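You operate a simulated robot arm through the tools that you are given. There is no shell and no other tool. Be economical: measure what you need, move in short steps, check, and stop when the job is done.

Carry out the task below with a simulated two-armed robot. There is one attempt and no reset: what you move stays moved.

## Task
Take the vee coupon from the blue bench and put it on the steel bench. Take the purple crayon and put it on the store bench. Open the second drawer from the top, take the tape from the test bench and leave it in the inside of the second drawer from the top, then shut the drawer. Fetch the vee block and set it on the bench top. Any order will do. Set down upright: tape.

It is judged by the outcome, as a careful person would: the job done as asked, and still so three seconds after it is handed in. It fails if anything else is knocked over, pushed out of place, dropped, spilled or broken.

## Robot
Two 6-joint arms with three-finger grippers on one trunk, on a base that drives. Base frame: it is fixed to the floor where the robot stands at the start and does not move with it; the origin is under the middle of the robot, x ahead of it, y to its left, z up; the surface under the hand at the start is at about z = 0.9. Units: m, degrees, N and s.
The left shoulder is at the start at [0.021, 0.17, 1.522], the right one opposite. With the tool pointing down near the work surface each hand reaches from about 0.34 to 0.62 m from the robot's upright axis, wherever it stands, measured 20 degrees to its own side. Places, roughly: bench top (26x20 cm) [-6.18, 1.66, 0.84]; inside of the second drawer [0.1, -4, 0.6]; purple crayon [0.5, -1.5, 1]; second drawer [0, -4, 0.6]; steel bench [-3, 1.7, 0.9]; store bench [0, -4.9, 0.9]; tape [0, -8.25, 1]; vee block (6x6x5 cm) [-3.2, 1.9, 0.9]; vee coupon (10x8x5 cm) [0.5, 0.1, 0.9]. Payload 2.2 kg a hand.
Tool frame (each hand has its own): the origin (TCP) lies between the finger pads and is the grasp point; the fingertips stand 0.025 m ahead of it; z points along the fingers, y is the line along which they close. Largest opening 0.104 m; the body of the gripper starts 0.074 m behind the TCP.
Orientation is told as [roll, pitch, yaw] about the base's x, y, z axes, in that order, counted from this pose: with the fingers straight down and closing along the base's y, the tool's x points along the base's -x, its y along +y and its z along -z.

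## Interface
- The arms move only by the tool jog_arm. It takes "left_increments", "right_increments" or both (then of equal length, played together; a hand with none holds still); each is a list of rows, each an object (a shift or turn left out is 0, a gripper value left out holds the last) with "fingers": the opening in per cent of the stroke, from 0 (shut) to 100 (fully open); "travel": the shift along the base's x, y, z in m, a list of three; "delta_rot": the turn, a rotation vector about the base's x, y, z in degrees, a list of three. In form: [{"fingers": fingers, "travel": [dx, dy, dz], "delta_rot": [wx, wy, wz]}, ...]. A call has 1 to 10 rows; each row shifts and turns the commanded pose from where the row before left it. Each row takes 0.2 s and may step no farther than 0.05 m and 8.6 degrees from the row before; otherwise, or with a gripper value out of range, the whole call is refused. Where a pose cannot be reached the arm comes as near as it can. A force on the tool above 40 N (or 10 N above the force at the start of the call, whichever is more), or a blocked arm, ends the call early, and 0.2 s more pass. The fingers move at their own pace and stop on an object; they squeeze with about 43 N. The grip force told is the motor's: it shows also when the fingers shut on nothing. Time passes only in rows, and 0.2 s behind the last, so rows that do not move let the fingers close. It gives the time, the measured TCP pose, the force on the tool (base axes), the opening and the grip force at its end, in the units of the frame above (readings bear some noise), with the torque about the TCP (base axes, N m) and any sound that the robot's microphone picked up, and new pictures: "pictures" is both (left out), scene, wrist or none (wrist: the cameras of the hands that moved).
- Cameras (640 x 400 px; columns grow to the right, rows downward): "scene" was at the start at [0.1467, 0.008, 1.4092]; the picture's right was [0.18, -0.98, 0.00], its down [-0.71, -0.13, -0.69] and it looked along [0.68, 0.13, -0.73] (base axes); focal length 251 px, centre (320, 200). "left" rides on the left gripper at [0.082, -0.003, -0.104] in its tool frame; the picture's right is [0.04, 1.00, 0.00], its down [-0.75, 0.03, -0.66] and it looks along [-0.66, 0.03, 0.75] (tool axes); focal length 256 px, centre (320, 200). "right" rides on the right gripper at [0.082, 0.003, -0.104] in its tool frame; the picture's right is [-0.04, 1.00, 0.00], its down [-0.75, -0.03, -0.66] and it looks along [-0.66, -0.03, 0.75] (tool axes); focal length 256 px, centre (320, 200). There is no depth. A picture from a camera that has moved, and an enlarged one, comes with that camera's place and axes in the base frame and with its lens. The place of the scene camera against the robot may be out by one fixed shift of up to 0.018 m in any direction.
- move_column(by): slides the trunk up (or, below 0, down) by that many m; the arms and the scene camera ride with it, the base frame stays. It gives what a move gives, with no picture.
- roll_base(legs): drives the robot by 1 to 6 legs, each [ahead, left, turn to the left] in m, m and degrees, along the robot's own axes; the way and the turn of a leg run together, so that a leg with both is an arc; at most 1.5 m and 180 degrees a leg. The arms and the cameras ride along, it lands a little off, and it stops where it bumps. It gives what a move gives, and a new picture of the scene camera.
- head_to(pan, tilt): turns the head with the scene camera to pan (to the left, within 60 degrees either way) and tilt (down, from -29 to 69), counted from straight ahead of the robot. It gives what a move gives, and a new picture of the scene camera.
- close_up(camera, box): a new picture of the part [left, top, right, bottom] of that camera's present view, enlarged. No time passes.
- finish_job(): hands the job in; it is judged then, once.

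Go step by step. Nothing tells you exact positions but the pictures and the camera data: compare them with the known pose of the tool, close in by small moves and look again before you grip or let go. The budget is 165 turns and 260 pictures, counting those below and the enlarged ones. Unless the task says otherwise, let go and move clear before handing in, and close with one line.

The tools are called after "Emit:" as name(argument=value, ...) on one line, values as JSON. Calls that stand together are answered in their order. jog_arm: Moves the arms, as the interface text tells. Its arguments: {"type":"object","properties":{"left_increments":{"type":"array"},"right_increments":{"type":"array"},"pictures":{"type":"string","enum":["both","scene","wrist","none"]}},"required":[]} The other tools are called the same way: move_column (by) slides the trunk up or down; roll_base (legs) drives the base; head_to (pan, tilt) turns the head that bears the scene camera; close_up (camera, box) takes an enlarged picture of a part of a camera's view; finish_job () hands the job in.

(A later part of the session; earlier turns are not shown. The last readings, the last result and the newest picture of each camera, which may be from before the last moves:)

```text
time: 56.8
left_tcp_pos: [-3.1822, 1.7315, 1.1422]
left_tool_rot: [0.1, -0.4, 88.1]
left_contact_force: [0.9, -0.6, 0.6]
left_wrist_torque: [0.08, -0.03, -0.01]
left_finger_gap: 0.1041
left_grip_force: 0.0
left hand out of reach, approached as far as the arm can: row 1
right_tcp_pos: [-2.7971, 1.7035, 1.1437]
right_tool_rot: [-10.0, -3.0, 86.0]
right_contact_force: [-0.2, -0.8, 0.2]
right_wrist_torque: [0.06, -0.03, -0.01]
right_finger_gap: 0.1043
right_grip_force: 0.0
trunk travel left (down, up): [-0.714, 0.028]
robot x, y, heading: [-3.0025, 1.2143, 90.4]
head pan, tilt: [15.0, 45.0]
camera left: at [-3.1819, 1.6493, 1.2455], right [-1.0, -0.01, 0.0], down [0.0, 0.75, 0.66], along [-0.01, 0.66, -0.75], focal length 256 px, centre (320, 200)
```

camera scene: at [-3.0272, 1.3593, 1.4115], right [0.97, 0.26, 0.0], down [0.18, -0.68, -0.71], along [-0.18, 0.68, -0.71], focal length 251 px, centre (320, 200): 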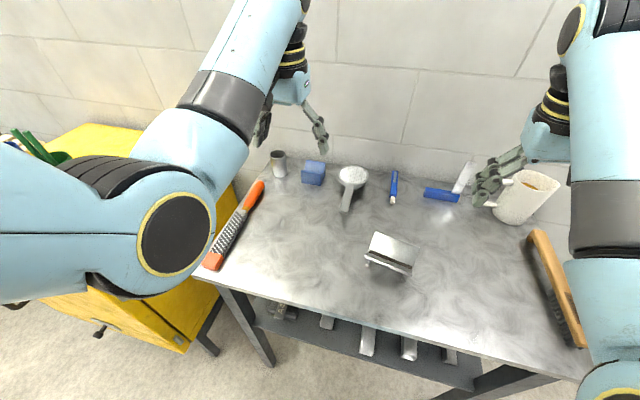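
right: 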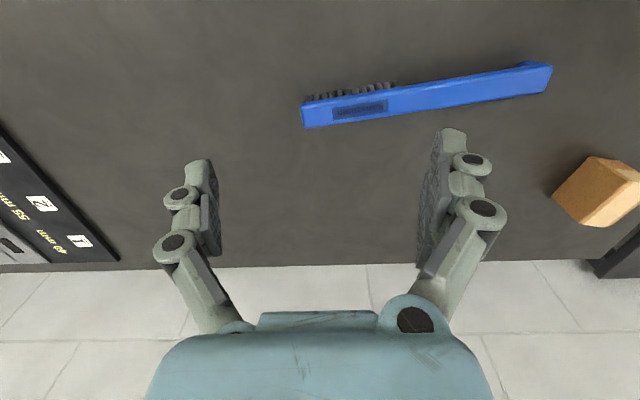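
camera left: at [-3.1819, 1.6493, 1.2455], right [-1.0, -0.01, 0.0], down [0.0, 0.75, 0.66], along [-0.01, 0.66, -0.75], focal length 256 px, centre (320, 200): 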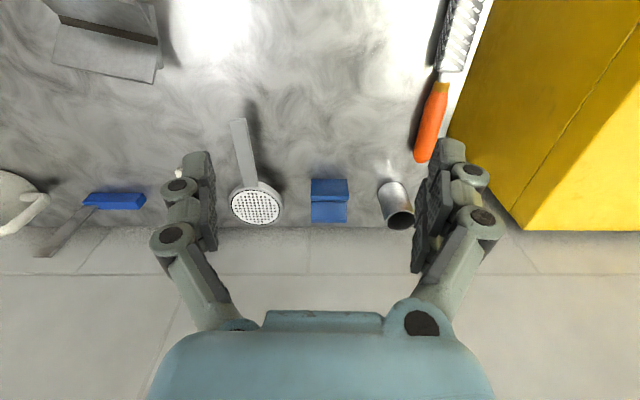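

The block sits between the shower head and the cup. Zooming in to measure it.

Emit:
close_up(camera="left", box=[210, 140, 434, 280])

Emit:
close_up(camera="scene", box=[250, 130, 378, 210])

```text
2.86 times, centred on (322, 210) of left
camera zoom: at [-3.1819, 1.6493, 1.2455], right [-1.0, -0.01, 0.0], down [0.0, 0.75, 0.66], along [-0.01, 0.66, -0.75], focal length 731 px, centre (314, 171)
```

zoom: 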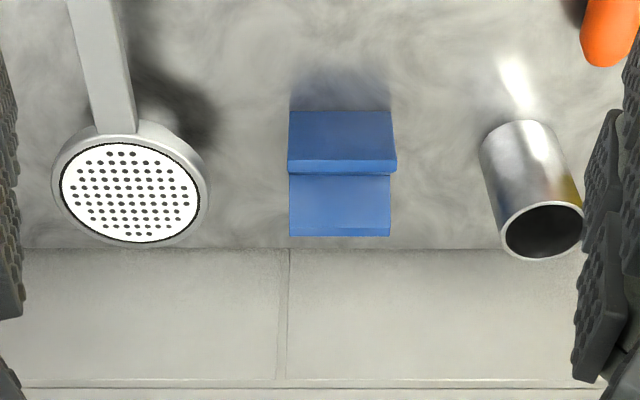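

```text
5.00 times, centred on (314, 170) of scene
camera zoom: at [-3.0277, 1.3557, 1.4118], right [0.97, 0.26, 0.0], down [0.18, -0.68, -0.71], along [-0.18, 0.68, -0.71], focal length 1256 px, centre (350, 350)
```

zoom: 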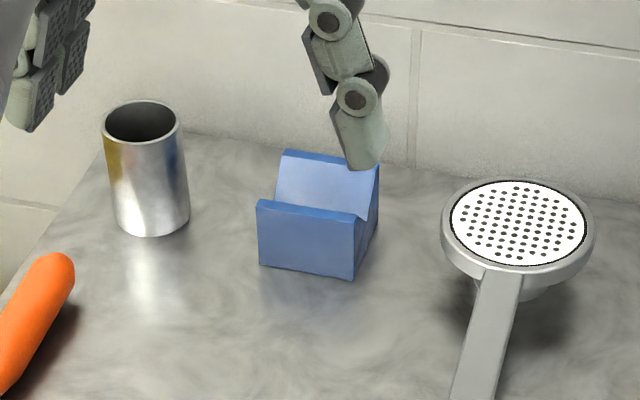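

The block spans x≈-3.231…-3.172, y≈1.905…1.965 (centre [-3.202, 1.935]), with about 4–5 cm free on each side. It's beyond normal reach, so I'll lower the trunk in stages while raising both hands to compensate.

Emit:
move_column(by=-0.1)

Emit:
jog_arm(left_increments=[{"travel": [0, 0, 0.03]}, {"travel": [0, 0, 0.03]}, {"travel": [0, 0, 0.02]}], right_increments=[{"travel": [0.02, 0, 0.03]}, {"travel": [0.02, 0, 0.03]}, {"travel": [0.02, 0, 0.02]}], pictures="none")

Emit:
move_column(by=-0.1)

Emit:
jog_arm(left_increments=[{"travel": [0, 0.03, 0.0]}, {"travel": [0, 0.03, 0.0]}, {"travel": [0, 0.03, 0.0]}], right_increments=[{"travel": [0, 0, 0.03]}, {"travel": [0, 0, 0.03]}, {"travel": [0, 0, 0.02]}], pictures="both")

```text
time: 58.1
left_tcp_pos: [-3.1805, 1.7339, 1.0406]
left_tool_rot: [0.0, -0.3, 88.1]
left_contact_force: [-0.4, 0.8, 0.0]
left_wrist_torque: [0.01, -0.04, 0.0]
left_finger_gap: 0.1039
left_grip_force: 0.0
right_tcp_pos: [-2.7971, 1.7064, 1.0416]
right_tool_rot: [-10.0, -3.1, 86.1]
right_contact_force: [-0.8, -0.2, 0.2]
right_wrist_torque: [0.0, 0.02, -0.01]
right_finger_gap: 0.1041
right_grip_force: 0.1
trunk travel left (down, up): [-0.614, 0.128]
robot x, y, heading: [-3.0011, 1.2199, 90.4]
head pan, tilt: [15.0, 45.0]
```

```text
time: 58.9
left_tcp_pos: [-3.1742, 1.7744, 1.0725]
left_tool_rot: [0.1, -0.3, 88.1]
left_contact_force: [-0.6, -0.4, -0.9]
left_wrist_torque: [-0.01, 0.05, -0.02]
left_finger_gap: 0.104
left_grip_force: 0.0
left hand out of reach, approached as far as the arm can: row 1, 2, 3
right_tcp_pos: [-2.7466, 1.7452, 1.0543]
right_tool_rot: [-10.0, -3.1, 86.2]
right_contact_force: [0.5, 0.4, -0.5]
right_wrist_torque: [-0.03, 0.03, 0.01]
right_finger_gap: 0.1038
right_grip_force: 0.0
right hand out of reach, approached as far as the arm can: row 1, 2, 3
trunk travel left (down, up): [-0.614, 0.128]
robot x, y, heading: [-3.0041, 1.2212, 90.2]
head pan, tilt: [15.0, 45.0]
```

```text
time: 60.3
left_tcp_pos: [-3.1718, 1.7712, 0.9664]
left_tool_rot: [0.1, 0.3, 88.0]
left_contact_force: [-0.3, -1.0, 0.7]
left_wrist_torque: [0.0, 0.02, 0.0]
left_finger_gap: 0.1038
left_grip_force: 0.0
right_tcp_pos: [-2.7469, 1.7442, 0.9544]
right_tool_rot: [-10.0, -3.3, 86.1]
right_contact_force: [0.8, 0.3, -0.5]
right_wrist_torque: [-0.03, 0.01, 0.01]
right_finger_gap: 0.104
right_grip_force: 0.1
trunk travel left (down, up): [-0.514, 0.228]
robot x, y, heading: [-3.0004, 1.2193, 90.0]
head pan, tilt: [15.0, 45.0]
```

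```text
time: 61.1
left_tcp_pos: [-3.1705, 1.8635, 0.9677]
left_tool_rot: [0.1, 0.4, 88.1]
left_contact_force: [-0.5, 0.3, 0.2]
left_wrist_torque: [-0.01, -0.04, 0.04]
left_finger_gap: 0.104
left_grip_force: 0.0
right_tcp_pos: [-2.7525, 1.7871, 0.989]
right_tool_rot: [-10.2, -3.3, 86.1]
right_contact_force: [0.0, -0.6, -0.4]
right_wrist_torque: [0.03, 0.01, 0.0]
right_finger_gap: 0.1037
right_grip_force: 0.1
right hand out of reach, approached as far as the arm can: row 1, 2, 3
trunk travel left (down, up): [-0.514, 0.228]
robot x, y, heading: [-3.0033, 1.215, 90.0]
head pan, tilt: [15.0, 45.0]
camera scene: at [-3.0274, 1.3625, 1.2101], right [0.97, 0.26, 0.0], down [0.18, -0.68, -0.71], along [-0.18, 0.68, -0.71], focal length 251 px, centre (320, 200)
camera right: at [-2.7796, 1.7016, 1.0834], right [-0.98, 0.12, -0.17], down [-0.04, 0.72, 0.69], along [0.2, 0.68, -0.7], focal length 256 px, centre (320, 200)
camera left: at [-3.17, 1.7825, 1.071], right [-1.0, -0.01, 0.0], down [0.0, 0.76, 0.65], along [-0.01, 0.65, -0.76], focal length 256 px, centre (320, 200)
```

scene: 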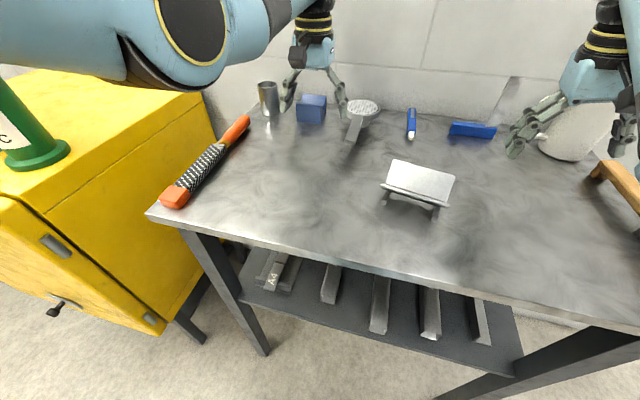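
right: 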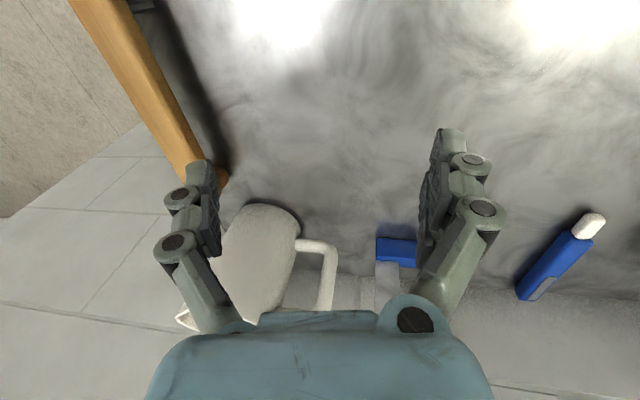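
left: 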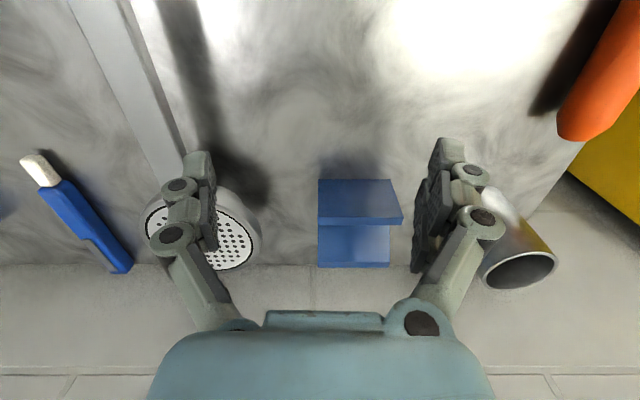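

The left hand now reaches, but an open finger is close to the shower head. I'll narrow the fingers, centre on the block while still in front of it, and pull the right hand back from the mug.

Emit:
jog_arm(left_increments=[{"fingers": 71, "travel": [-0.01, -0.01, 0]}, {"travel": [-0.012, 0, 0]}, {"travel": [-0.01, 0, 0], "delta_rot": [0, 0, 1.5]}, {}], right_increments=[{"travel": [0, -0.03, 0]}, {"travel": [0, -0.03, 0]}, {"travel": [0, -0.03, 0]}, {}], pictures="wrist")

```text
time: 62.1
left_tcp_pos: [-3.2033, 1.8517, 0.9673]
left_tool_rot: [0.1, 0.3, 89.6]
left_contact_force: [0.2, -0.7, -0.4]
left_wrist_torque: [0.01, 0.0, 0.0]
left_finger_gap: 0.074
left_grip_force: 0.0
right_tcp_pos: [-2.7569, 1.722, 0.9413]
right_tool_rot: [-10.1, -3.4, 86.2]
right_contact_force: [0.6, -0.7, -0.1]
right_wrist_torque: [0.0, 0.0, 0.04]
right_finger_gap: 0.1041
right_grip_force: 0.1
right hand out of reach, approached as far as the arm can: row 1, 2, 3
trunk travel left (down, up): [-0.514, 0.228]
robot x, y, heading: [-3.0053, 1.2178, 90.0]
head pan, tilt: [15.0, 45.0]
camera right: at [-2.7838, 1.6366, 1.0363], right [-0.98, 0.12, -0.17], down [-0.04, 0.72, 0.69], along [0.2, 0.68, -0.7], focal length 256 px, centre (320, 200)
camera left: at [-3.2006, 1.771, 1.0721], right [-1.0, -0.03, 0.0], down [-0.02, 0.76, 0.65], along [-0.02, 0.65, -0.76], focal length 256 px, centre (320, 200)
```

right: 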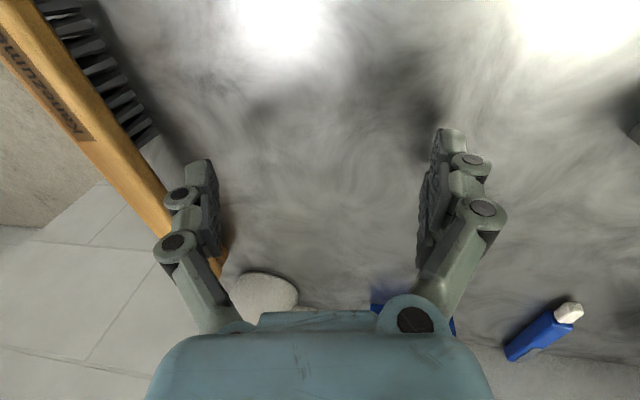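
left: 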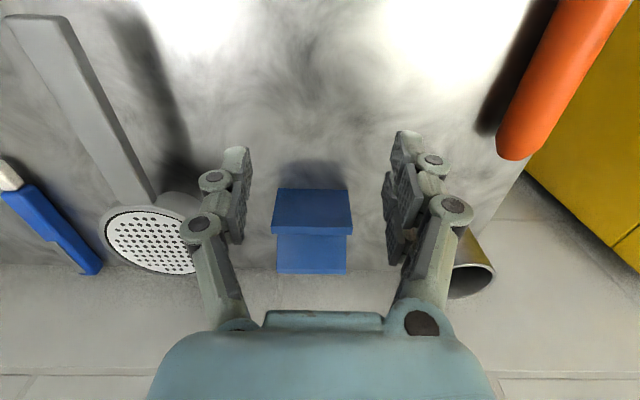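

The fingers are centred in front of the block. I'll lower to mid-block height, then advance so they straddle it.

Emit:
jog_arm(left_increments=[{"travel": [0.003, 0, -0.03]}, {"travel": [0, 0.025, 0]}, {"travel": [0, 0.025, 0]}, {"travel": [0, 0.02, 0]}, {"travel": [0, 0.012, 0]}, {}], pictures="wrist")

```text
time: 63.5
left_tcp_pos: [-3.2018, 1.8822, 0.9427]
left_tool_rot: [0.2, 0.3, 89.5]
left_contact_force: [-0.1, 0.4, -0.6]
left_wrist_torque: [0.0, -0.04, 0.0]
left_finger_gap: 0.0736
left_grip_force: 0.0
left hand out of reach, approached as far as the arm can: row 3, 4, 5
right_tcp_pos: [-2.7564, 1.7223, 0.9413]
right_tool_rot: [-10.1, -3.3, 86.2]
right_contact_force: [0.2, -0.7, 0.0]
right_wrist_torque: [0.01, 0.0, 0.01]
right_finger_gap: 0.1039
right_grip_force: 0.0
trunk travel left (down, up): [-0.514, 0.228]
robot x, y, heading: [-2.9998, 1.2209, 90.1]
head pan, tilt: [15.0, 45.0]
camera left: at [-3.2015, 1.8014, 1.0475], right [-1.0, -0.03, 0.0], down [-0.02, 0.76, 0.65], along [-0.02, 0.65, -0.76], focal length 256 px, centre (320, 200)
```

left: 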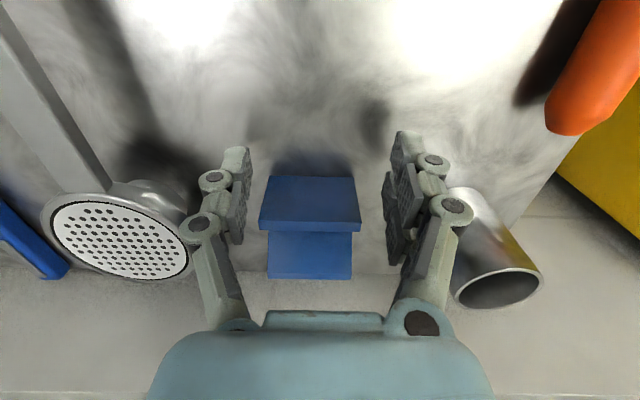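

The arm is at full reach 5 cm short. I'll tilt the fingers forward by about 16° to gain the rest.

Emit:
jog_arm(left_increments=[{"delta_rot": [8, 0, 0]}, {"delta_rot": [8, 0, 0], "travel": [0, 0.01, 0]}, {"travel": [0, 0.02, 0]}, {"travel": [0, 0.02, 0]}, {}], pictures="wrist")

```text
time: 64.7
left_tcp_pos: [-3.2038, 1.9301, 0.94]
left_tool_rot: [0.1, -15.7, 89.5]
left_contact_force: [-0.5, -0.1, -0.1]
left_wrist_torque: [0.01, 0.03, -0.02]
left_finger_gap: 0.0739
left_grip_force: 0.1
right_tcp_pos: [-2.7564, 1.7209, 0.941]
right_tool_rot: [-10.0, -3.3, 86.0]
right_contact_force: [-0.1, -0.9, 0.5]
right_wrist_torque: [0.02, -0.01, -0.02]
right_finger_gap: 0.104
right_grip_force: 0.0
trunk travel left (down, up): [-0.514, 0.228]
robot x, y, heading: [-3.0015, 1.2154, 90.1]
head pan, tilt: [15.0, 45.0]
camera left: at [-3.2022, 1.8249, 1.0189], right [-1.0, -0.03, -0.01], down [-0.02, 0.55, 0.84], along [-0.02, 0.84, -0.55], focal length 256 px, centre (320, 200)
```

left: 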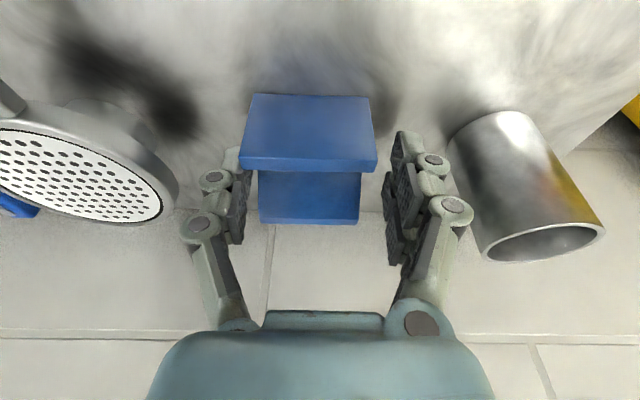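

Now straddling. A small centring nudge, then close.

Emit:
jog_arm(left_increments=[{"travel": [0.004, 0.003, -0.003]}, {"fingers": 0}, {}, {}], pictures="wrist")

```text
time: 65.7
left_tcp_pos: [-3.1988, 1.9347, 0.9387]
left_tool_rot: [0.2, -15.7, 89.6]
left_contact_force: [2.2, 0.4, 1.8]
left_wrist_torque: [-0.11, -0.25, 0.05]
left_finger_gap: 0.059
left_grip_force: 42.5
right_tcp_pos: [-2.7558, 1.7213, 0.9422]
right_tool_rot: [-9.9, -3.3, 86.1]
right_contact_force: [0.7, 0.5, -0.5]
right_wrist_torque: [-0.02, -0.02, 0.06]
right_finger_gap: 0.1042
right_grip_force: 0.1
trunk travel left (down, up): [-0.514, 0.228]
robot x, y, heading: [-3.0032, 1.2204, 90.1]
head pan, tilt: [15.0, 45.0]
camera left: at [-3.1977, 1.8286, 1.0165], right [-1.0, -0.03, -0.01], down [-0.02, 0.55, 0.84], along [-0.02, 0.84, -0.55], focal length 256 px, centre (320, 200)
```

left: 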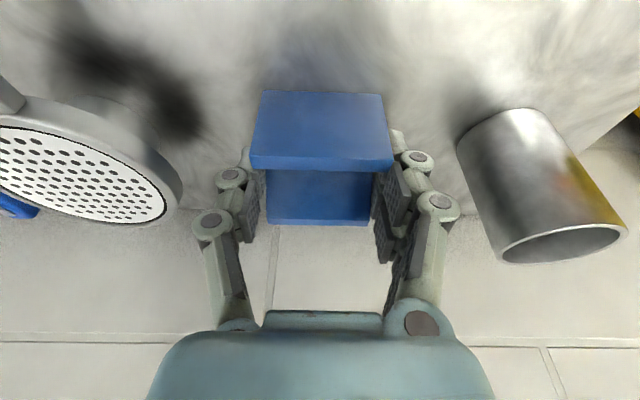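

Gripped at 59 mm. I'll lift everything straight up with the trunk, then back the base away.

Emit:
move_column(by=0.15)

Emit:
roll_base(legs=[[-0.5, 0, 0]])

```text
time: 67.4
left_tcp_pos: [-3.2004, 1.9336, 1.0887]
left_tool_rot: [0.3, -15.6, 89.6]
left_contact_force: [-0.4, 0.1, -4.9]
left_wrist_torque: [-0.02, -0.01, 0.0]
left_finger_gap: 0.0586
left_grip_force: 42.9
right_tcp_pos: [-2.7542, 1.723, 1.0926]
right_tool_rot: [-10.0, -3.2, 86.1]
right_contact_force: [-0.2, 0.7, 0.2]
right_wrist_torque: [0.0, 0.04, -0.02]
right_finger_gap: 0.1038
right_grip_force: 0.1
trunk travel left (down, up): [-0.664, 0.078]
robot x, y, heading: [-3.0074, 1.2169, 89.9]
head pan, tilt: [15.0, 45.0]
```

```text
time: 70.3
left_tcp_pos: [-3.1984, 1.4483, 1.0885]
left_tool_rot: [0.2, -15.7, 89.5]
left_contact_force: [0.2, -0.1, -4.1]
left_wrist_torque: [-0.03, -0.02, 0.0]
left_finger_gap: 0.0587
left_grip_force: 43.0
right_tcp_pos: [-2.7537, 1.2376, 1.0943]
right_tool_rot: [-10.0, -3.2, 86.1]
right_contact_force: [-0.3, -1.2, -0.3]
right_wrist_torque: [-0.01, -0.04, 0.01]
right_finger_gap: 0.104
right_grip_force: 0.0
trunk travel left (down, up): [-0.664, 0.078]
robot x, y, heading: [-3.0032, 0.733, 89.8]
head pan, tilt: [15.0, 45.0]
camera scene: at [-3.0271, 0.8759, 1.3612], right [0.97, 0.26, 0.0], down [0.18, -0.68, -0.71], along [-0.18, 0.68, -0.71], focal length 251 px, centre (320, 200)
```

scene: 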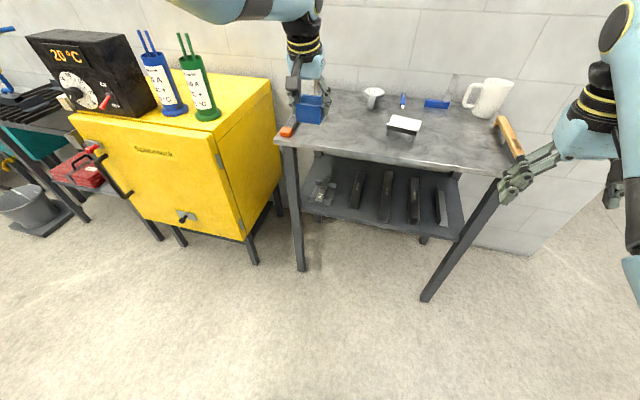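

The block is secure. I'll level the left hand, pull it in, raise the trunk, then turn west to look for the bench top near [-6.18, 1.66].

Emit:
jog_arm(left_increments=[{"travel": [0, -0.03, 0], "delta_rot": [-8, 0, 0]}, {"travel": [0, -0.04, 0], "delta_rot": [-7.7, 0, 0]}, {"travel": [0, -0.04, 0]}, {"travel": [0, -0.04, 0]}, {"travel": [0, -0.03, 0]}], pictures="none")

Emit:
move_column(by=0.05)

Emit:
roll_base(legs=[[0, 0, 90]])

Emit:
head_to(pan=-10, tilt=15)

```text
time: 71.5
left_tcp_pos: [-3.1976, 1.2684, 1.0871]
left_tool_rot: [0.1, 0.0, 89.5]
left_contact_force: [0.3, 0.1, -4.7]
left_wrist_torque: [0.03, -0.02, 0.01]
left_finger_gap: 0.0588
left_grip_force: 43.2
right_tcp_pos: [-2.7534, 1.2362, 1.0944]
right_tool_rot: [-10.0, -3.2, 86.1]
right_contact_force: [0.5, -0.1, 0.6]
right_wrist_torque: [0.02, 0.01, 0.03]
right_finger_gap: 0.104
right_grip_force: 0.1
trunk travel left (down, up): [-0.664, 0.078]
robot x, y, heading: [-3.005, 0.735, 89.6]
head pan, tilt: [15.0, 45.0]
```

```text
time: 72.4
left_tcp_pos: [-3.1995, 1.2689, 1.1374]
left_tool_rot: [0.1, 0.1, 89.5]
left_contact_force: [-0.2, -0.9, -5.6]
left_wrist_torque: [0.01, 0.0, -0.04]
left_finger_gap: 0.059
left_grip_force: 42.6
right_tcp_pos: [-2.7531, 1.238, 1.1431]
right_tool_rot: [-10.0, -3.2, 86.0]
right_contact_force: [-0.2, 0.0, -0.3]
right_wrist_torque: [0.03, -0.01, -0.01]
right_finger_gap: 0.1042
right_grip_force: 0.1
trunk travel left (down, up): [-0.714, 0.028]
robot x, y, heading: [-3.0031, 0.7373, 90.2]
head pan, tilt: [15.0, 45.0]
```

```text
time: 76.7
left_tcp_pos: [-3.5287, 0.5129, 1.1387]
left_tool_rot: [0.1, 0.0, -177.8]
left_contact_force: [-0.6, 0.2, -4.8]
left_wrist_torque: [0.03, 0.0, 0.0]
left_finger_gap: 0.0587
left_grip_force: 43.3
right_tcp_pos: [-3.5195, 0.9591, 1.1435]
right_tool_rot: [-10.0, -3.2, 178.7]
right_contact_force: [0.2, 0.0, 0.2]
right_wrist_torque: [-0.01, -0.05, 0.02]
right_finger_gap: 0.1039
right_grip_force: 0.0
trunk travel left (down, up): [-0.714, 0.028]
robot x, y, heading: [-3.0025, 0.733, -177.3]
head pan, tilt: [15.0, 45.0]
camera scene: at [-3.1543, 0.6981, 1.4113], right [-0.3, 0.95, 0.0], down [0.67, 0.22, -0.71], along [-0.67, -0.21, -0.71], focal length 251 px, centre (320, 200)
```

scene: 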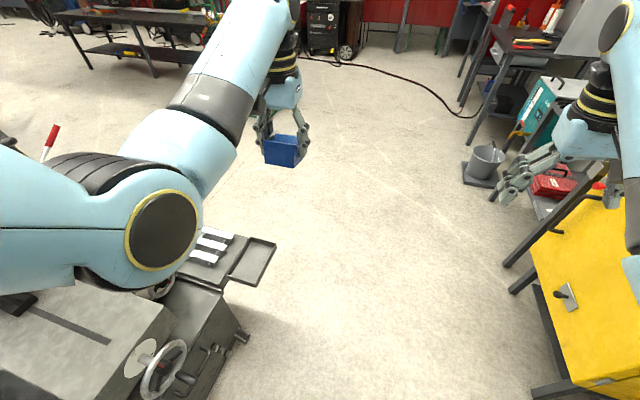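

```text
time: 77.7
left_tcp_pos: [-3.5287, 0.5144, 1.1388]
left_tool_rot: [0.2, 0.0, -177.8]
left_contact_force: [-0.1, 0.4, -4.9]
left_wrist_torque: [0.02, 0.02, 0.0]
left_finger_gap: 0.0585
left_grip_force: 42.8
right_tcp_pos: [-3.5194, 0.9593, 1.1433]
right_tool_rot: [-10.0, -3.3, 178.7]
right_contact_force: [0.6, -0.3, -0.4]
right_wrist_torque: [0.02, -0.01, 0.0]
right_finger_gap: 0.104
right_grip_force: 0.1
trunk travel left (down, up): [-0.714, 0.028]
robot x, y, heading: [-3.0077, 0.7345, -177.1]
head pan, tilt: [-10.0, 15.0]
camera scene: at [-3.1696, 0.7347, 1.458], right [0.13, 0.99, 0.0], down [0.26, -0.03, -0.97], along [-0.96, 0.12, -0.26], focal length 251 px, centre (320, 200)
```

scene: 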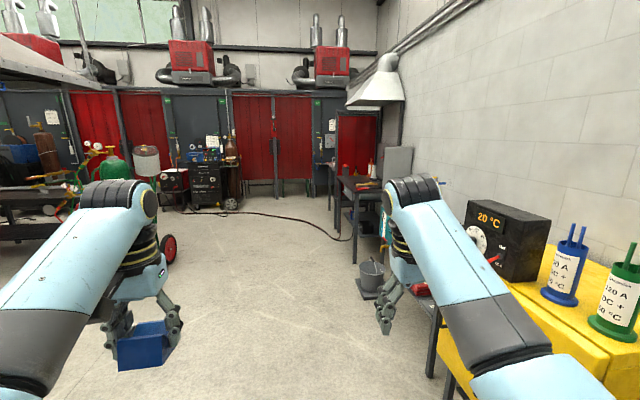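

The bench top should be the dark bench near the hood, behind the right arm in view. I'll drive west along the clear aisle and look again.

Emit:
roll_base(legs=[[0, 0, -3], [1.5, 0, 0], [0.5, 0, 0]])

Emit:
head_to(pan=-35, tilt=22)

```text
time: 88.0
left_tcp_pos: [-5.513, 0.5855, 1.1394]
left_tool_rot: [0.0, 0.1, 178.2]
left_contact_force: [-0.7, -0.1, -5.5]
left_wrist_torque: [0.0, 0.0, -0.03]
left_finger_gap: 0.0583
left_grip_force: 42.7
right_tcp_pos: [-5.4728, 1.0283, 1.1444]
right_tool_rot: [-10.0, -3.2, 174.9]
right_contact_force: [-0.5, 1.6, -0.4]
right_wrist_torque: [-0.03, 0.01, -0.04]
right_finger_gap: 0.1042
right_grip_force: 0.1
trunk travel left (down, up): [-0.714, 0.028]
robot x, y, heading: [-4.9714, 0.7705, 178.6]
head pan, tilt: [-10.0, 15.0]
camera scene: at [-5.1387, 0.7817, 1.4581], right [0.19, 0.98, 0.0], down [0.25, -0.05, -0.97], along [-0.95, 0.19, -0.26], focal length 251 px, centre (320, 200)
```

scene: 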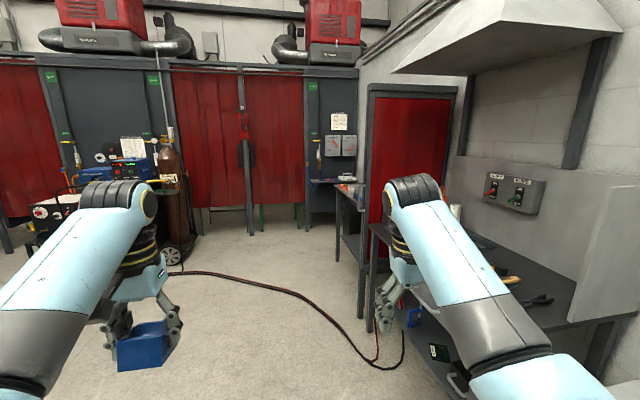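

```text
time: 88.8
left_tcp_pos: [-5.5106, 0.5856, 1.1393]
left_tool_rot: [0.1, 0.0, 178.3]
left_contact_force: [0.8, -1.1, -5.7]
left_wrist_torque: [0.0, 0.06, 0.03]
left_finger_gap: 0.0586
left_grip_force: 43.2
right_tcp_pos: [-5.4723, 1.0284, 1.1444]
right_tool_rot: [-10.0, -3.1, 174.9]
right_contact_force: [-1.0, 0.6, 0.7]
right_wrist_torque: [0.02, 0.03, 0.02]
right_finger_gap: 0.1041
right_grip_force: 0.0
trunk travel left (down, up): [-0.714, 0.028]
robot x, y, heading: [-4.9707, 0.7708, 178.7]
head pan, tilt: [-35.0, 22.0]
camera scene: at [-5.1214, 0.8183, 1.4468], right [0.59, 0.81, 0.0], down [0.3, -0.22, -0.93], along [-0.75, 0.55, -0.37], focal length 251 px, centre (320, 200)
```

scene: 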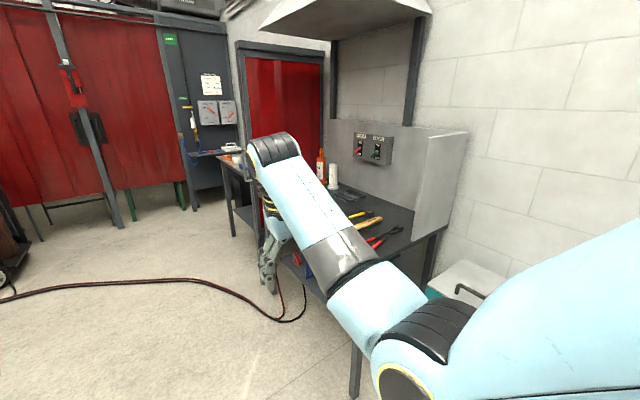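

The bench's front edge is near y≈1.5 and its right end near x≈-5.7. I'll go to x≈-5.96 and face it.

Emit:
roll_base(legs=[[0.99, 0, 0], [0, 0, -88.5]])

Emit:
head_to(pan=10, tilt=35)

```text
time: 97.9
left_tcp_pos: [-6.1753, 1.3289, 1.1386]
left_tool_rot: [0.1, 0.1, 89.0]
left_contact_force: [0.5, -0.6, -4.6]
left_wrist_torque: [0.0, -0.01, 0.0]
left_finger_gap: 0.0582
left_grip_force: 43.8
right_tcp_pos: [-5.7312, 1.2938, 1.1446]
right_tool_rot: [-10.1, -3.2, 85.4]
right_contact_force: [0.4, 0.4, -0.6]
right_wrist_torque: [0.02, -0.03, 0.03]
right_finger_gap: 0.1039
right_grip_force: 0.1
trunk travel left (down, up): [-0.714, 0.028]
robot x, y, heading: [-5.984, 0.7954, 89.3]
head pan, tilt: [-35.0, 22.0]
camera scene: at [-5.934, 0.9312, 1.4467], right [0.81, -0.58, 0.0], down [-0.22, -0.31, -0.93], along [0.54, 0.75, -0.38], focal length 251 px, centre (320, 200)
```

scene: 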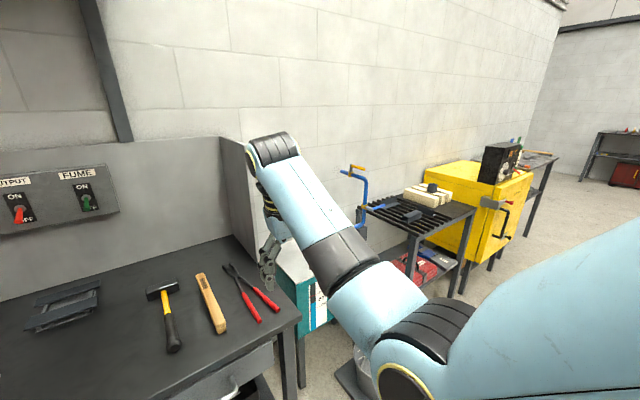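

```text
time: 99.0
left_tcp_pos: [-6.1761, 1.3293, 1.1389]
left_tool_rot: [0.1, 0.1, 89.0]
left_contact_force: [-1.0, 0.1, -6.0]
left_wrist_torque: [0.03, 0.0, -0.02]
left_finger_gap: 0.0585
left_grip_force: 42.6
right_tcp_pos: [-5.7306, 1.2935, 1.144]
right_tool_rot: [-9.9, -3.2, 85.4]
right_contact_force: [-0.4, -0.1, -0.2]
right_wrist_torque: [-0.01, 0.0, 0.02]
right_finger_gap: 0.1041
right_grip_force: 0.0
trunk travel left (down, up): [-0.714, 0.028]
robot x, y, heading: [-5.9886, 0.7913, 89.4]
head pan, tilt: [10.0, 35.0]
camera scene: at [-6.0024, 0.9426, 1.4261], right [0.99, 0.16, 0.0], down [0.09, -0.57, -0.82], along [-0.13, 0.81, -0.57], focal length 251 px, centre (320, 200)
```

scene: 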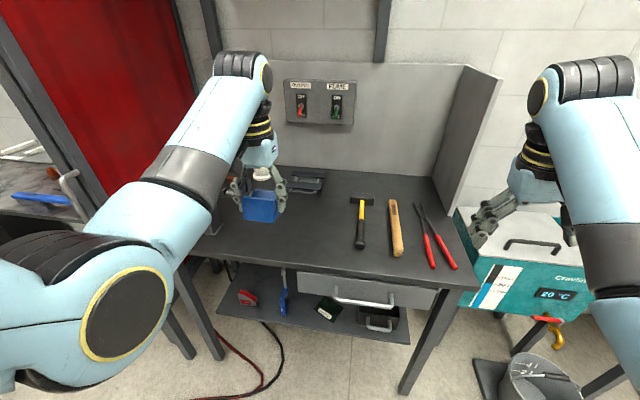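

The free area left of the hammer matches [-6.18, 1.66]. I'll advance 0.28 m (front edge ≈1.415), lower the trunk a little, and check with the wrist camera.

Emit:
roll_base(legs=[[0.28, 0, 0]])

Emit:
move_column(by=-0.06)

Emit:
jog_arm(left_increments=[{"travel": [0, 0.02, -0.03]}, {"travel": [0, 0.02, -0.03]}, {}])

```text
time: 101.0
left_tcp_pos: [-6.1674, 1.6082, 1.1388]
left_tool_rot: [0.2, 0.1, 88.5]
left_contact_force: [0.7, -0.6, -5.8]
left_wrist_torque: [-0.02, -0.02, 0.03]
left_finger_gap: 0.0584
left_grip_force: 43.2
right_tcp_pos: [-5.7237, 1.5701, 1.1435]
right_tool_rot: [-10.1, -3.2, 85.2]
right_contact_force: [-0.1, 0.2, 0.1]
right_wrist_torque: [-0.03, -0.01, -0.04]
right_finger_gap: 0.1043
right_grip_force: 0.0
trunk travel left (down, up): [-0.714, 0.028]
robot x, y, heading: [-5.9816, 1.0725, 89.0]
head pan, tilt: [10.0, 35.0]
camera scene: at [-5.9974, 1.221, 1.4261], right [0.99, 0.16, 0.0], down [0.09, -0.57, -0.82], along [-0.13, 0.81, -0.57], focal length 251 px, centre (320, 200)
```

scene: 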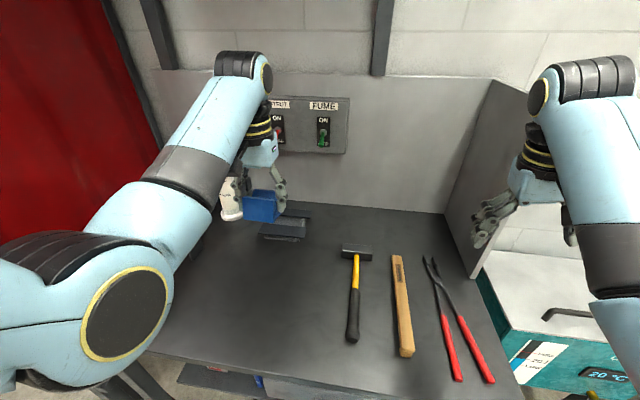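

```text
time: 102.0
left_tcp_pos: [-6.1678, 1.608, 1.079]
left_tool_rot: [0.2, 0.0, 88.6]
left_contact_force: [0.5, -0.3, -4.7]
left_wrist_torque: [0.0, -0.03, -0.01]
left_finger_gap: 0.0584
left_grip_force: 42.9
right_tcp_pos: [-5.7239, 1.5706, 1.085]
right_tool_rot: [-10.0, -3.1, 84.9]
right_contact_force: [0.0, 0.3, 0.3]
right_wrist_torque: [0.02, 0.01, 0.0]
right_finger_gap: 0.1039
right_grip_force: 0.0
trunk travel left (down, up): [-0.654, 0.088]
robot x, y, heading: [-5.983, 1.0711, 88.9]
head pan, tilt: [10.0, 35.0]
```

```text
time: 102.8
left_tcp_pos: [-6.1665, 1.6475, 1.0204]
left_tool_rot: [0.0, 0.0, 88.5]
left_contact_force: [-0.8, -0.7, -5.1]
left_wrist_torque: [0.01, 0.01, 0.03]
left_finger_gap: 0.0587
left_grip_force: 42.5
right_tcp_pos: [-5.7242, 1.5686, 1.0833]
right_tool_rot: [-9.9, -3.2, 85.0]
right_contact_force: [0.2, 0.9, 0.0]
right_wrist_torque: [0.01, 0.02, 0.0]
right_finger_gap: 0.1039
right_grip_force: 0.0
trunk travel left (down, up): [-0.654, 0.088]
robot x, y, heading: [-5.9797, 1.0668, 89.3]
head pan, tilt: [10.0, 35.0]
camera scene: at [-5.9973, 1.22, 1.3661], right [0.99, 0.16, 0.0], down [0.09, -0.57, -0.82], along [-0.13, 0.81, -0.57], focal length 251 px, centre (320, 200)
camera left: at [-6.1667, 1.5666, 1.1244], right [-1.0, -0.01, 0.0], down [-0.01, 0.75, 0.66], along [-0.01, 0.66, -0.75], focal length 256 px, centre (320, 200)
```

scene: 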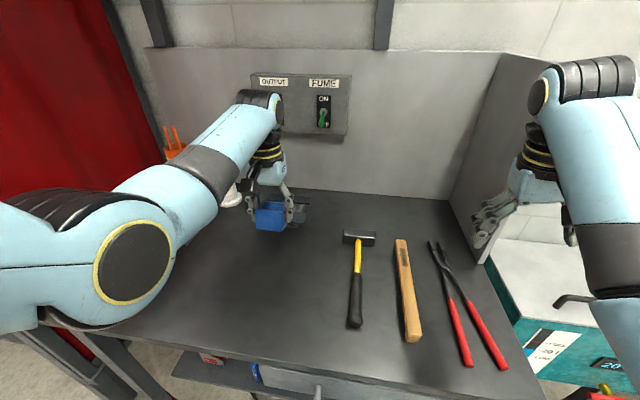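
left: 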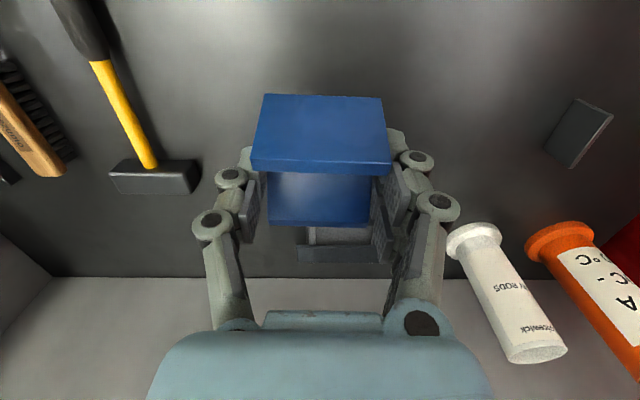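

The block was gripped with the tool tilted, so it hangs tilted now. I'll restore the 15.7° tilt to bring it level and lower it to just above the surface.

Emit:
jog_arm(left_increments=[{"delta_rot": [8, 0, 0], "travel": [-0.012, 0.005, 0]}, {"delta_rot": [7.7, 0, 0], "travel": [0, 0, -0.03]}, {"travel": [0, 0, -0.04]}, {"travel": [0, 0, -0.04]}, {"travel": [0, 0, -0.01]}, {}])

```text
time: 104.2
left_tcp_pos: [-6.1806, 1.6534, 0.9003]
left_tool_rot: [0.5, -15.7, 88.4]
left_contact_force: [0.4, -0.7, -5.5]
left_wrist_torque: [-0.02, -0.01, -0.01]
left_finger_gap: 0.0587
left_grip_force: 43.1
right_tcp_pos: [-5.7238, 1.5694, 1.083]
right_tool_rot: [-10.0, -3.2, 85.0]
right_contact_force: [-0.3, 0.4, 0.3]
right_wrist_torque: [-0.01, -0.01, 0.0]
right_finger_gap: 0.104
right_grip_force: 0.1
trunk travel left (down, up): [-0.654, 0.088]
robot x, y, heading: [-5.9815, 1.0693, 88.8]
head pan, tilt: [10.0, 35.0]
camera scene: at [-5.9975, 1.2207, 1.366], right [0.99, 0.16, 0.0], down [0.09, -0.57, -0.82], along [-0.13, 0.81, -0.57], focal length 251 px, centre (320, 200)
camera left: at [-6.1804, 1.5471, 0.9784], right [-1.0, -0.01, 0.0], down [-0.01, 0.55, 0.84], along [-0.01, 0.84, -0.55], focal length 256 px, centre (320, 200)
```

scene: 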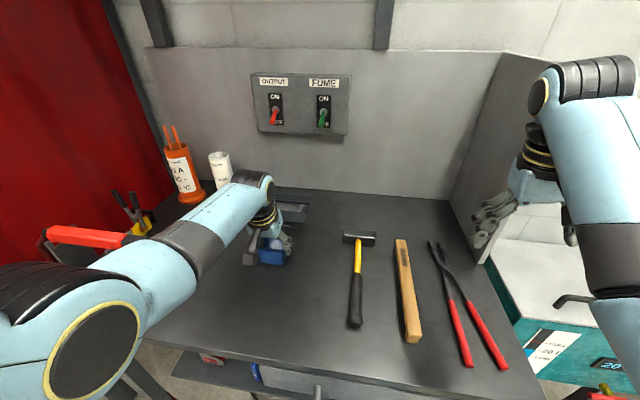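
left: 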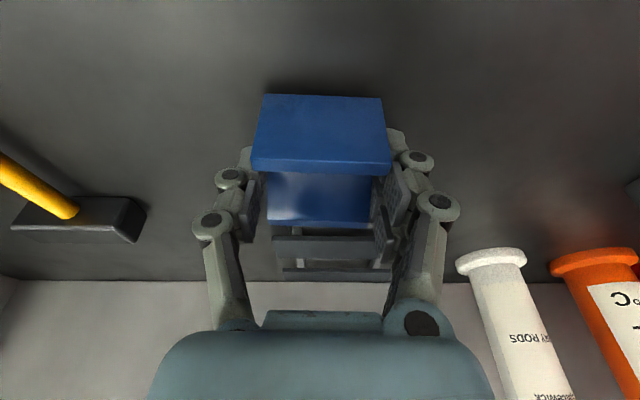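

The block is level and its shadow shows it is about 2 cm up. Lowering gently until contact.

Emit:
jog_arm(left_increments=[{"travel": [0, 0, -0.008]}, {"travel": [0, 0, -0.005]}, {"travel": [0, 0, -0.004]}, {"travel": [0, 0, -0.003]}, {}], pictures="wrist")

```text
time: 105.3
left_tcp_pos: [-6.1799, 1.6547, 0.8828]
left_tool_rot: [0.6, -16.2, 88.4]
left_contact_force: [-7.1, 5.9, 33.1]
left_wrist_torque: [0.16, -0.36, 0.16]
left_finger_gap: 0.06
left_grip_force: 43.0
right_tcp_pos: [-5.7245, 1.5684, 1.0835]
right_tool_rot: [-9.9, -3.3, 85.0]
right_contact_force: [-0.5, -0.7, 0.2]
right_wrist_torque: [0.01, 0.0, -0.02]
right_finger_gap: 0.1041
right_grip_force: 0.0
trunk travel left (down, up): [-0.654, 0.088]
robot x, y, heading: [-5.9803, 1.071, 89.0]
head pan, tilt: [10.0, 35.0]
camera left: at [-6.1798, 1.5472, 0.9597], right [-1.0, -0.01, 0.0], down [-0.01, 0.54, 0.84], along [-0.01, 0.84, -0.54], focal length 256 px, centre (320, 200)
```

left: 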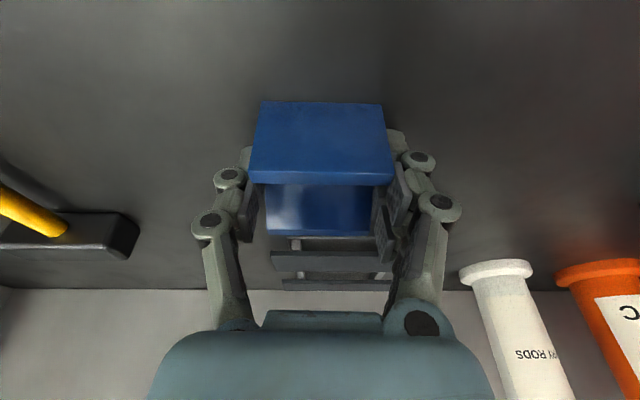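

Contact made. I'll relieve slightly, open, and retreat back along the tool axis.

Emit:
jog_arm(left_increments=[{"travel": [0, 0, 0.002]}, {"fingers": 100}, {}, {}, {"travel": [0, -0.008, 0.03]}, {"travel": [0, -0.01, 0.04]}, {"travel": [0, -0.01, 0.04], "delta_rot": [-8, 0, 0]}, {"travel": [0, -0.01, 0.04], "delta_rot": [-7.7, 0, 0]}, {}])

```text
time: 107.3
left_tcp_pos: [-6.1849, 1.6158, 1.0313]
left_tool_rot: [0.1, 0.0, 88.5]
left_contact_force: [0.4, 0.2, 0.3]
left_wrist_torque: [0.01, 0.0, -0.01]
left_finger_gap: 0.1038
left_grip_force: 0.1
right_tcp_pos: [-5.7231, 1.569, 1.0847]
right_tool_rot: [-10.0, -3.2, 85.0]
right_contact_force: [-0.5, 0.2, 0.5]
right_wrist_torque: [-0.01, -0.02, 0.05]
right_finger_gap: 0.1038
right_grip_force: 0.0
trunk travel left (down, up): [-0.654, 0.088]
robot x, y, heading: [-5.9833, 1.0691, 89.0]
head pan, tilt: [10.0, 35.0]
camera scene: at [-5.9974, 1.2202, 1.366], right [0.99, 0.16, 0.0], down [0.09, -0.57, -0.82], along [-0.13, 0.81, -0.57], focal length 251 px, centre (320, 200)
camera left: at [-6.1841, 1.5341, 1.1349], right [-1.0, -0.01, 0.0], down [-0.01, 0.76, 0.66], along [-0.01, 0.65, -0.76], focal length 256 px, centre (320, 200)
```

scene: 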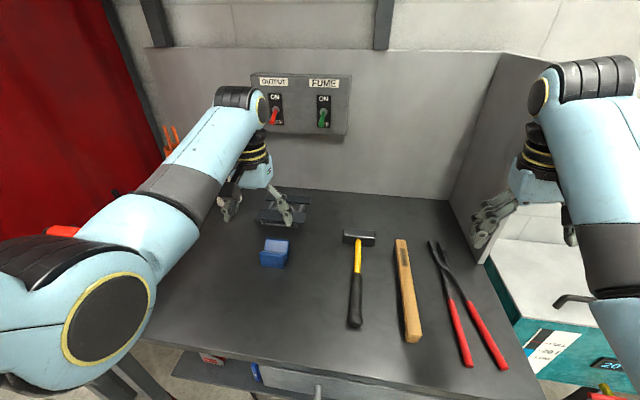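
left: 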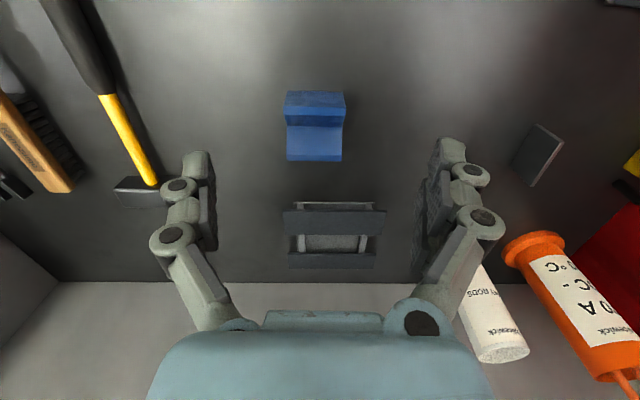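

The vee block sits upright on the bench top. Next is the purple crayon: I'll back off, raise the trunk and drive back east.

Emit:
move_column(by=0.06)

Emit:
roll_base(legs=[[-0.3, 0, 0], [0, 0, -88.5], [1.5, 0, 0], [1.5, 0, 0], [1.2, 0, 0]])

Emit:
head_to(pan=-20, tilt=15)

```text
time: 108.3
left_tcp_pos: [-6.1799, 1.6142, 1.0915]
left_tool_rot: [0.1, 0.0, 88.5]
left_contact_force: [0.3, 0.0, -0.8]
left_wrist_torque: [0.03, -0.02, -0.02]
left_finger_gap: 0.1039
left_grip_force: 0.1
right_tcp_pos: [-5.7226, 1.5697, 1.1425]
right_tool_rot: [-10.0, -3.3, 85.1]
right_contact_force: [-0.6, 0.3, -0.9]
right_wrist_torque: [0.0, 0.01, 0.0]
right_finger_gap: 0.1041
right_grip_force: 0.1
trunk travel left (down, up): [-0.714, 0.028]
robot x, y, heading: [-5.9809, 1.0706, 89.0]
head pan, tilt: [10.0, 35.0]
```

```text
time: 133.7
left_tcp_pos: [-1.2897, 1.2831, 1.0916]
left_tool_rot: [0.1, 0.1, 3.6]
left_contact_force: [-0.2, -0.4, -0.4]
left_wrist_torque: [0.01, 0.0, -0.01]
left_finger_gap: 0.1042
left_grip_force: 0.1
right_tcp_pos: [-1.293, 0.8263, 1.1437]
right_tool_rot: [-10.1, -3.3, 0.1]
right_contact_force: [0.4, 0.2, 0.7]
right_wrist_torque: [0.01, -0.03, -0.02]
right_finger_gap: 0.1042
right_grip_force: 0.0
trunk travel left (down, up): [-0.714, 0.028]
robot x, y, heading: [-1.8123, 1.0379, 4.1]
head pan, tilt: [10.0, 35.0]
camera scene: at [-1.6615, 1.0579, 1.4261], right [0.24, -0.97, 0.0], down [-0.56, -0.14, -0.82], along [0.79, 0.2, -0.57], focal length 251 px, centre (320, 200)
```

scene: 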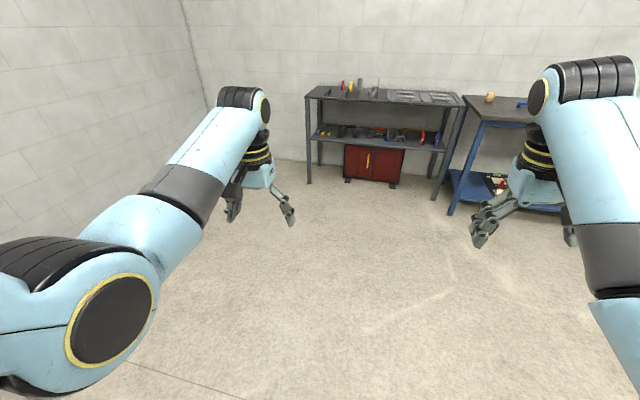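

```text
time: 134.7
left_tcp_pos: [-1.2891, 1.2825, 1.0916]
left_tool_rot: [0.1, 0.1, 3.6]
left_contact_force: [-0.2, 0.1, -0.2]
left_wrist_torque: [0.01, 0.04, 0.02]
left_finger_gap: 0.1039
left_grip_force: 0.1
right_tcp_pos: [-1.2931, 0.8256, 1.1432]
right_tool_rot: [-10.0, -3.3, 0.1]
right_contact_force: [-0.5, -0.2, 0.8]
right_wrist_torque: [0.0, 0.02, 0.0]
right_finger_gap: 0.104
right_grip_force: 0.1
trunk travel left (down, up): [-0.714, 0.028]
robot x, y, heading: [-1.8148, 1.0389, 4.0]
head pan, tilt: [-20.0, 15.0]
camera scene: at [-1.6573, 1.011, 1.4581], right [-0.27, -0.96, 0.0], down [-0.25, 0.07, -0.97], along [0.93, -0.26, -0.26], focal length 251 px, centre (320, 200)
```

scene: 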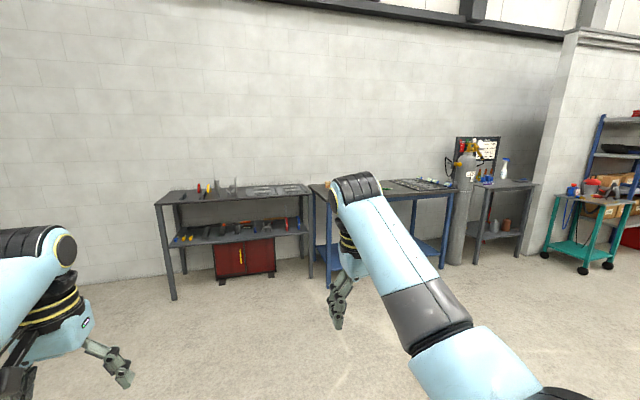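

The crayon's table is the small dark one right of the gas cylinder. I'll drive to about [-0.55, -1.5] facing +x.

Emit:
roll_base(legs=[[0, 0, -68], [1.45, 0, 0], [1.4, 0, 0], [0, 0, 64]])

Emit:
head_to(pan=-5, tilt=25)

```text
time: 154.1
left_tcp_pos: [-0.207, -1.3842, 1.0896]
left_tool_rot: [0.2, 0.2, -3.7]
left_contact_force: [0.7, 0.4, -0.1]
left_wrist_torque: [-0.03, 0.01, 0.03]
left_finger_gap: 0.1039
left_grip_force: 0.1
right_tcp_pos: [-0.2687, -1.8373, 1.1438]
right_tool_rot: [-10.0, -3.2, -7.2]
right_contact_force: [0.7, 0.4, -0.6]
right_wrist_torque: [-0.02, -0.02, 0.0]
right_finger_gap: 0.104
right_grip_force: 0.1
trunk travel left (down, up): [-0.714, 0.028]
robot x, y, heading: [-0.7562, -1.561, -3.0]
head pan, tilt: [-20.0, 15.0]
camera scene: at [-0.6042, -1.6077, 1.4582], right [-0.39, -0.92, 0.0], down [-0.24, 0.1, -0.97], along [0.89, -0.38, -0.26], focal length 251 px, centre (320, 200)
```

scene: 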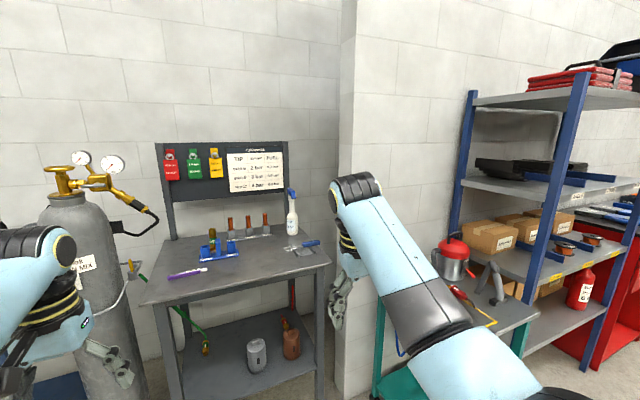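

```text
time: 154.9
left_tcp_pos: [-0.2063, -1.3838, 1.0902]
left_tool_rot: [0.2, 0.1, -3.6]
left_contact_force: [0.5, -0.2, 0.6]
left_wrist_torque: [-0.01, 0.03, 0.01]
left_finger_gap: 0.104
left_grip_force: 0.1
right_tcp_pos: [-0.2682, -1.8386, 1.1429]
right_tool_rot: [-10.0, -3.2, -7.2]
right_contact_force: [-0.9, -0.6, 0.0]
right_wrist_torque: [-0.02, 0.0, -0.01]
right_finger_gap: 0.1039
right_grip_force: 0.1
trunk travel left (down, up): [-0.714, 0.028]
robot x, y, heading: [-0.7572, -1.5583, -3.3]
head pan, tilt: [-5.0, 25.0]
camera scene: at [-0.5989, -1.5843, 1.442], right [-0.14, -0.99, 0.0], down [-0.42, 0.06, -0.91], along [0.9, -0.13, -0.42], focal length 251 px, centre (320, 200)
```

scene: 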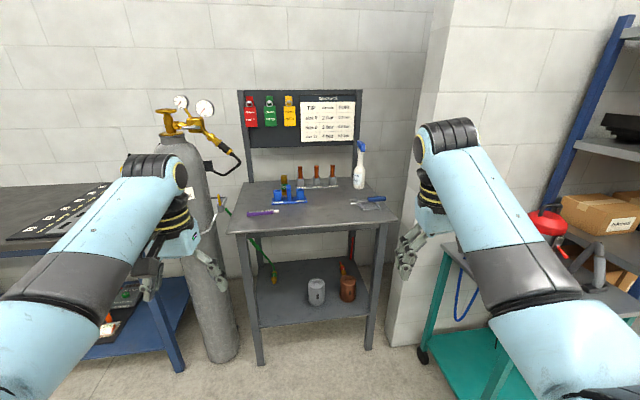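

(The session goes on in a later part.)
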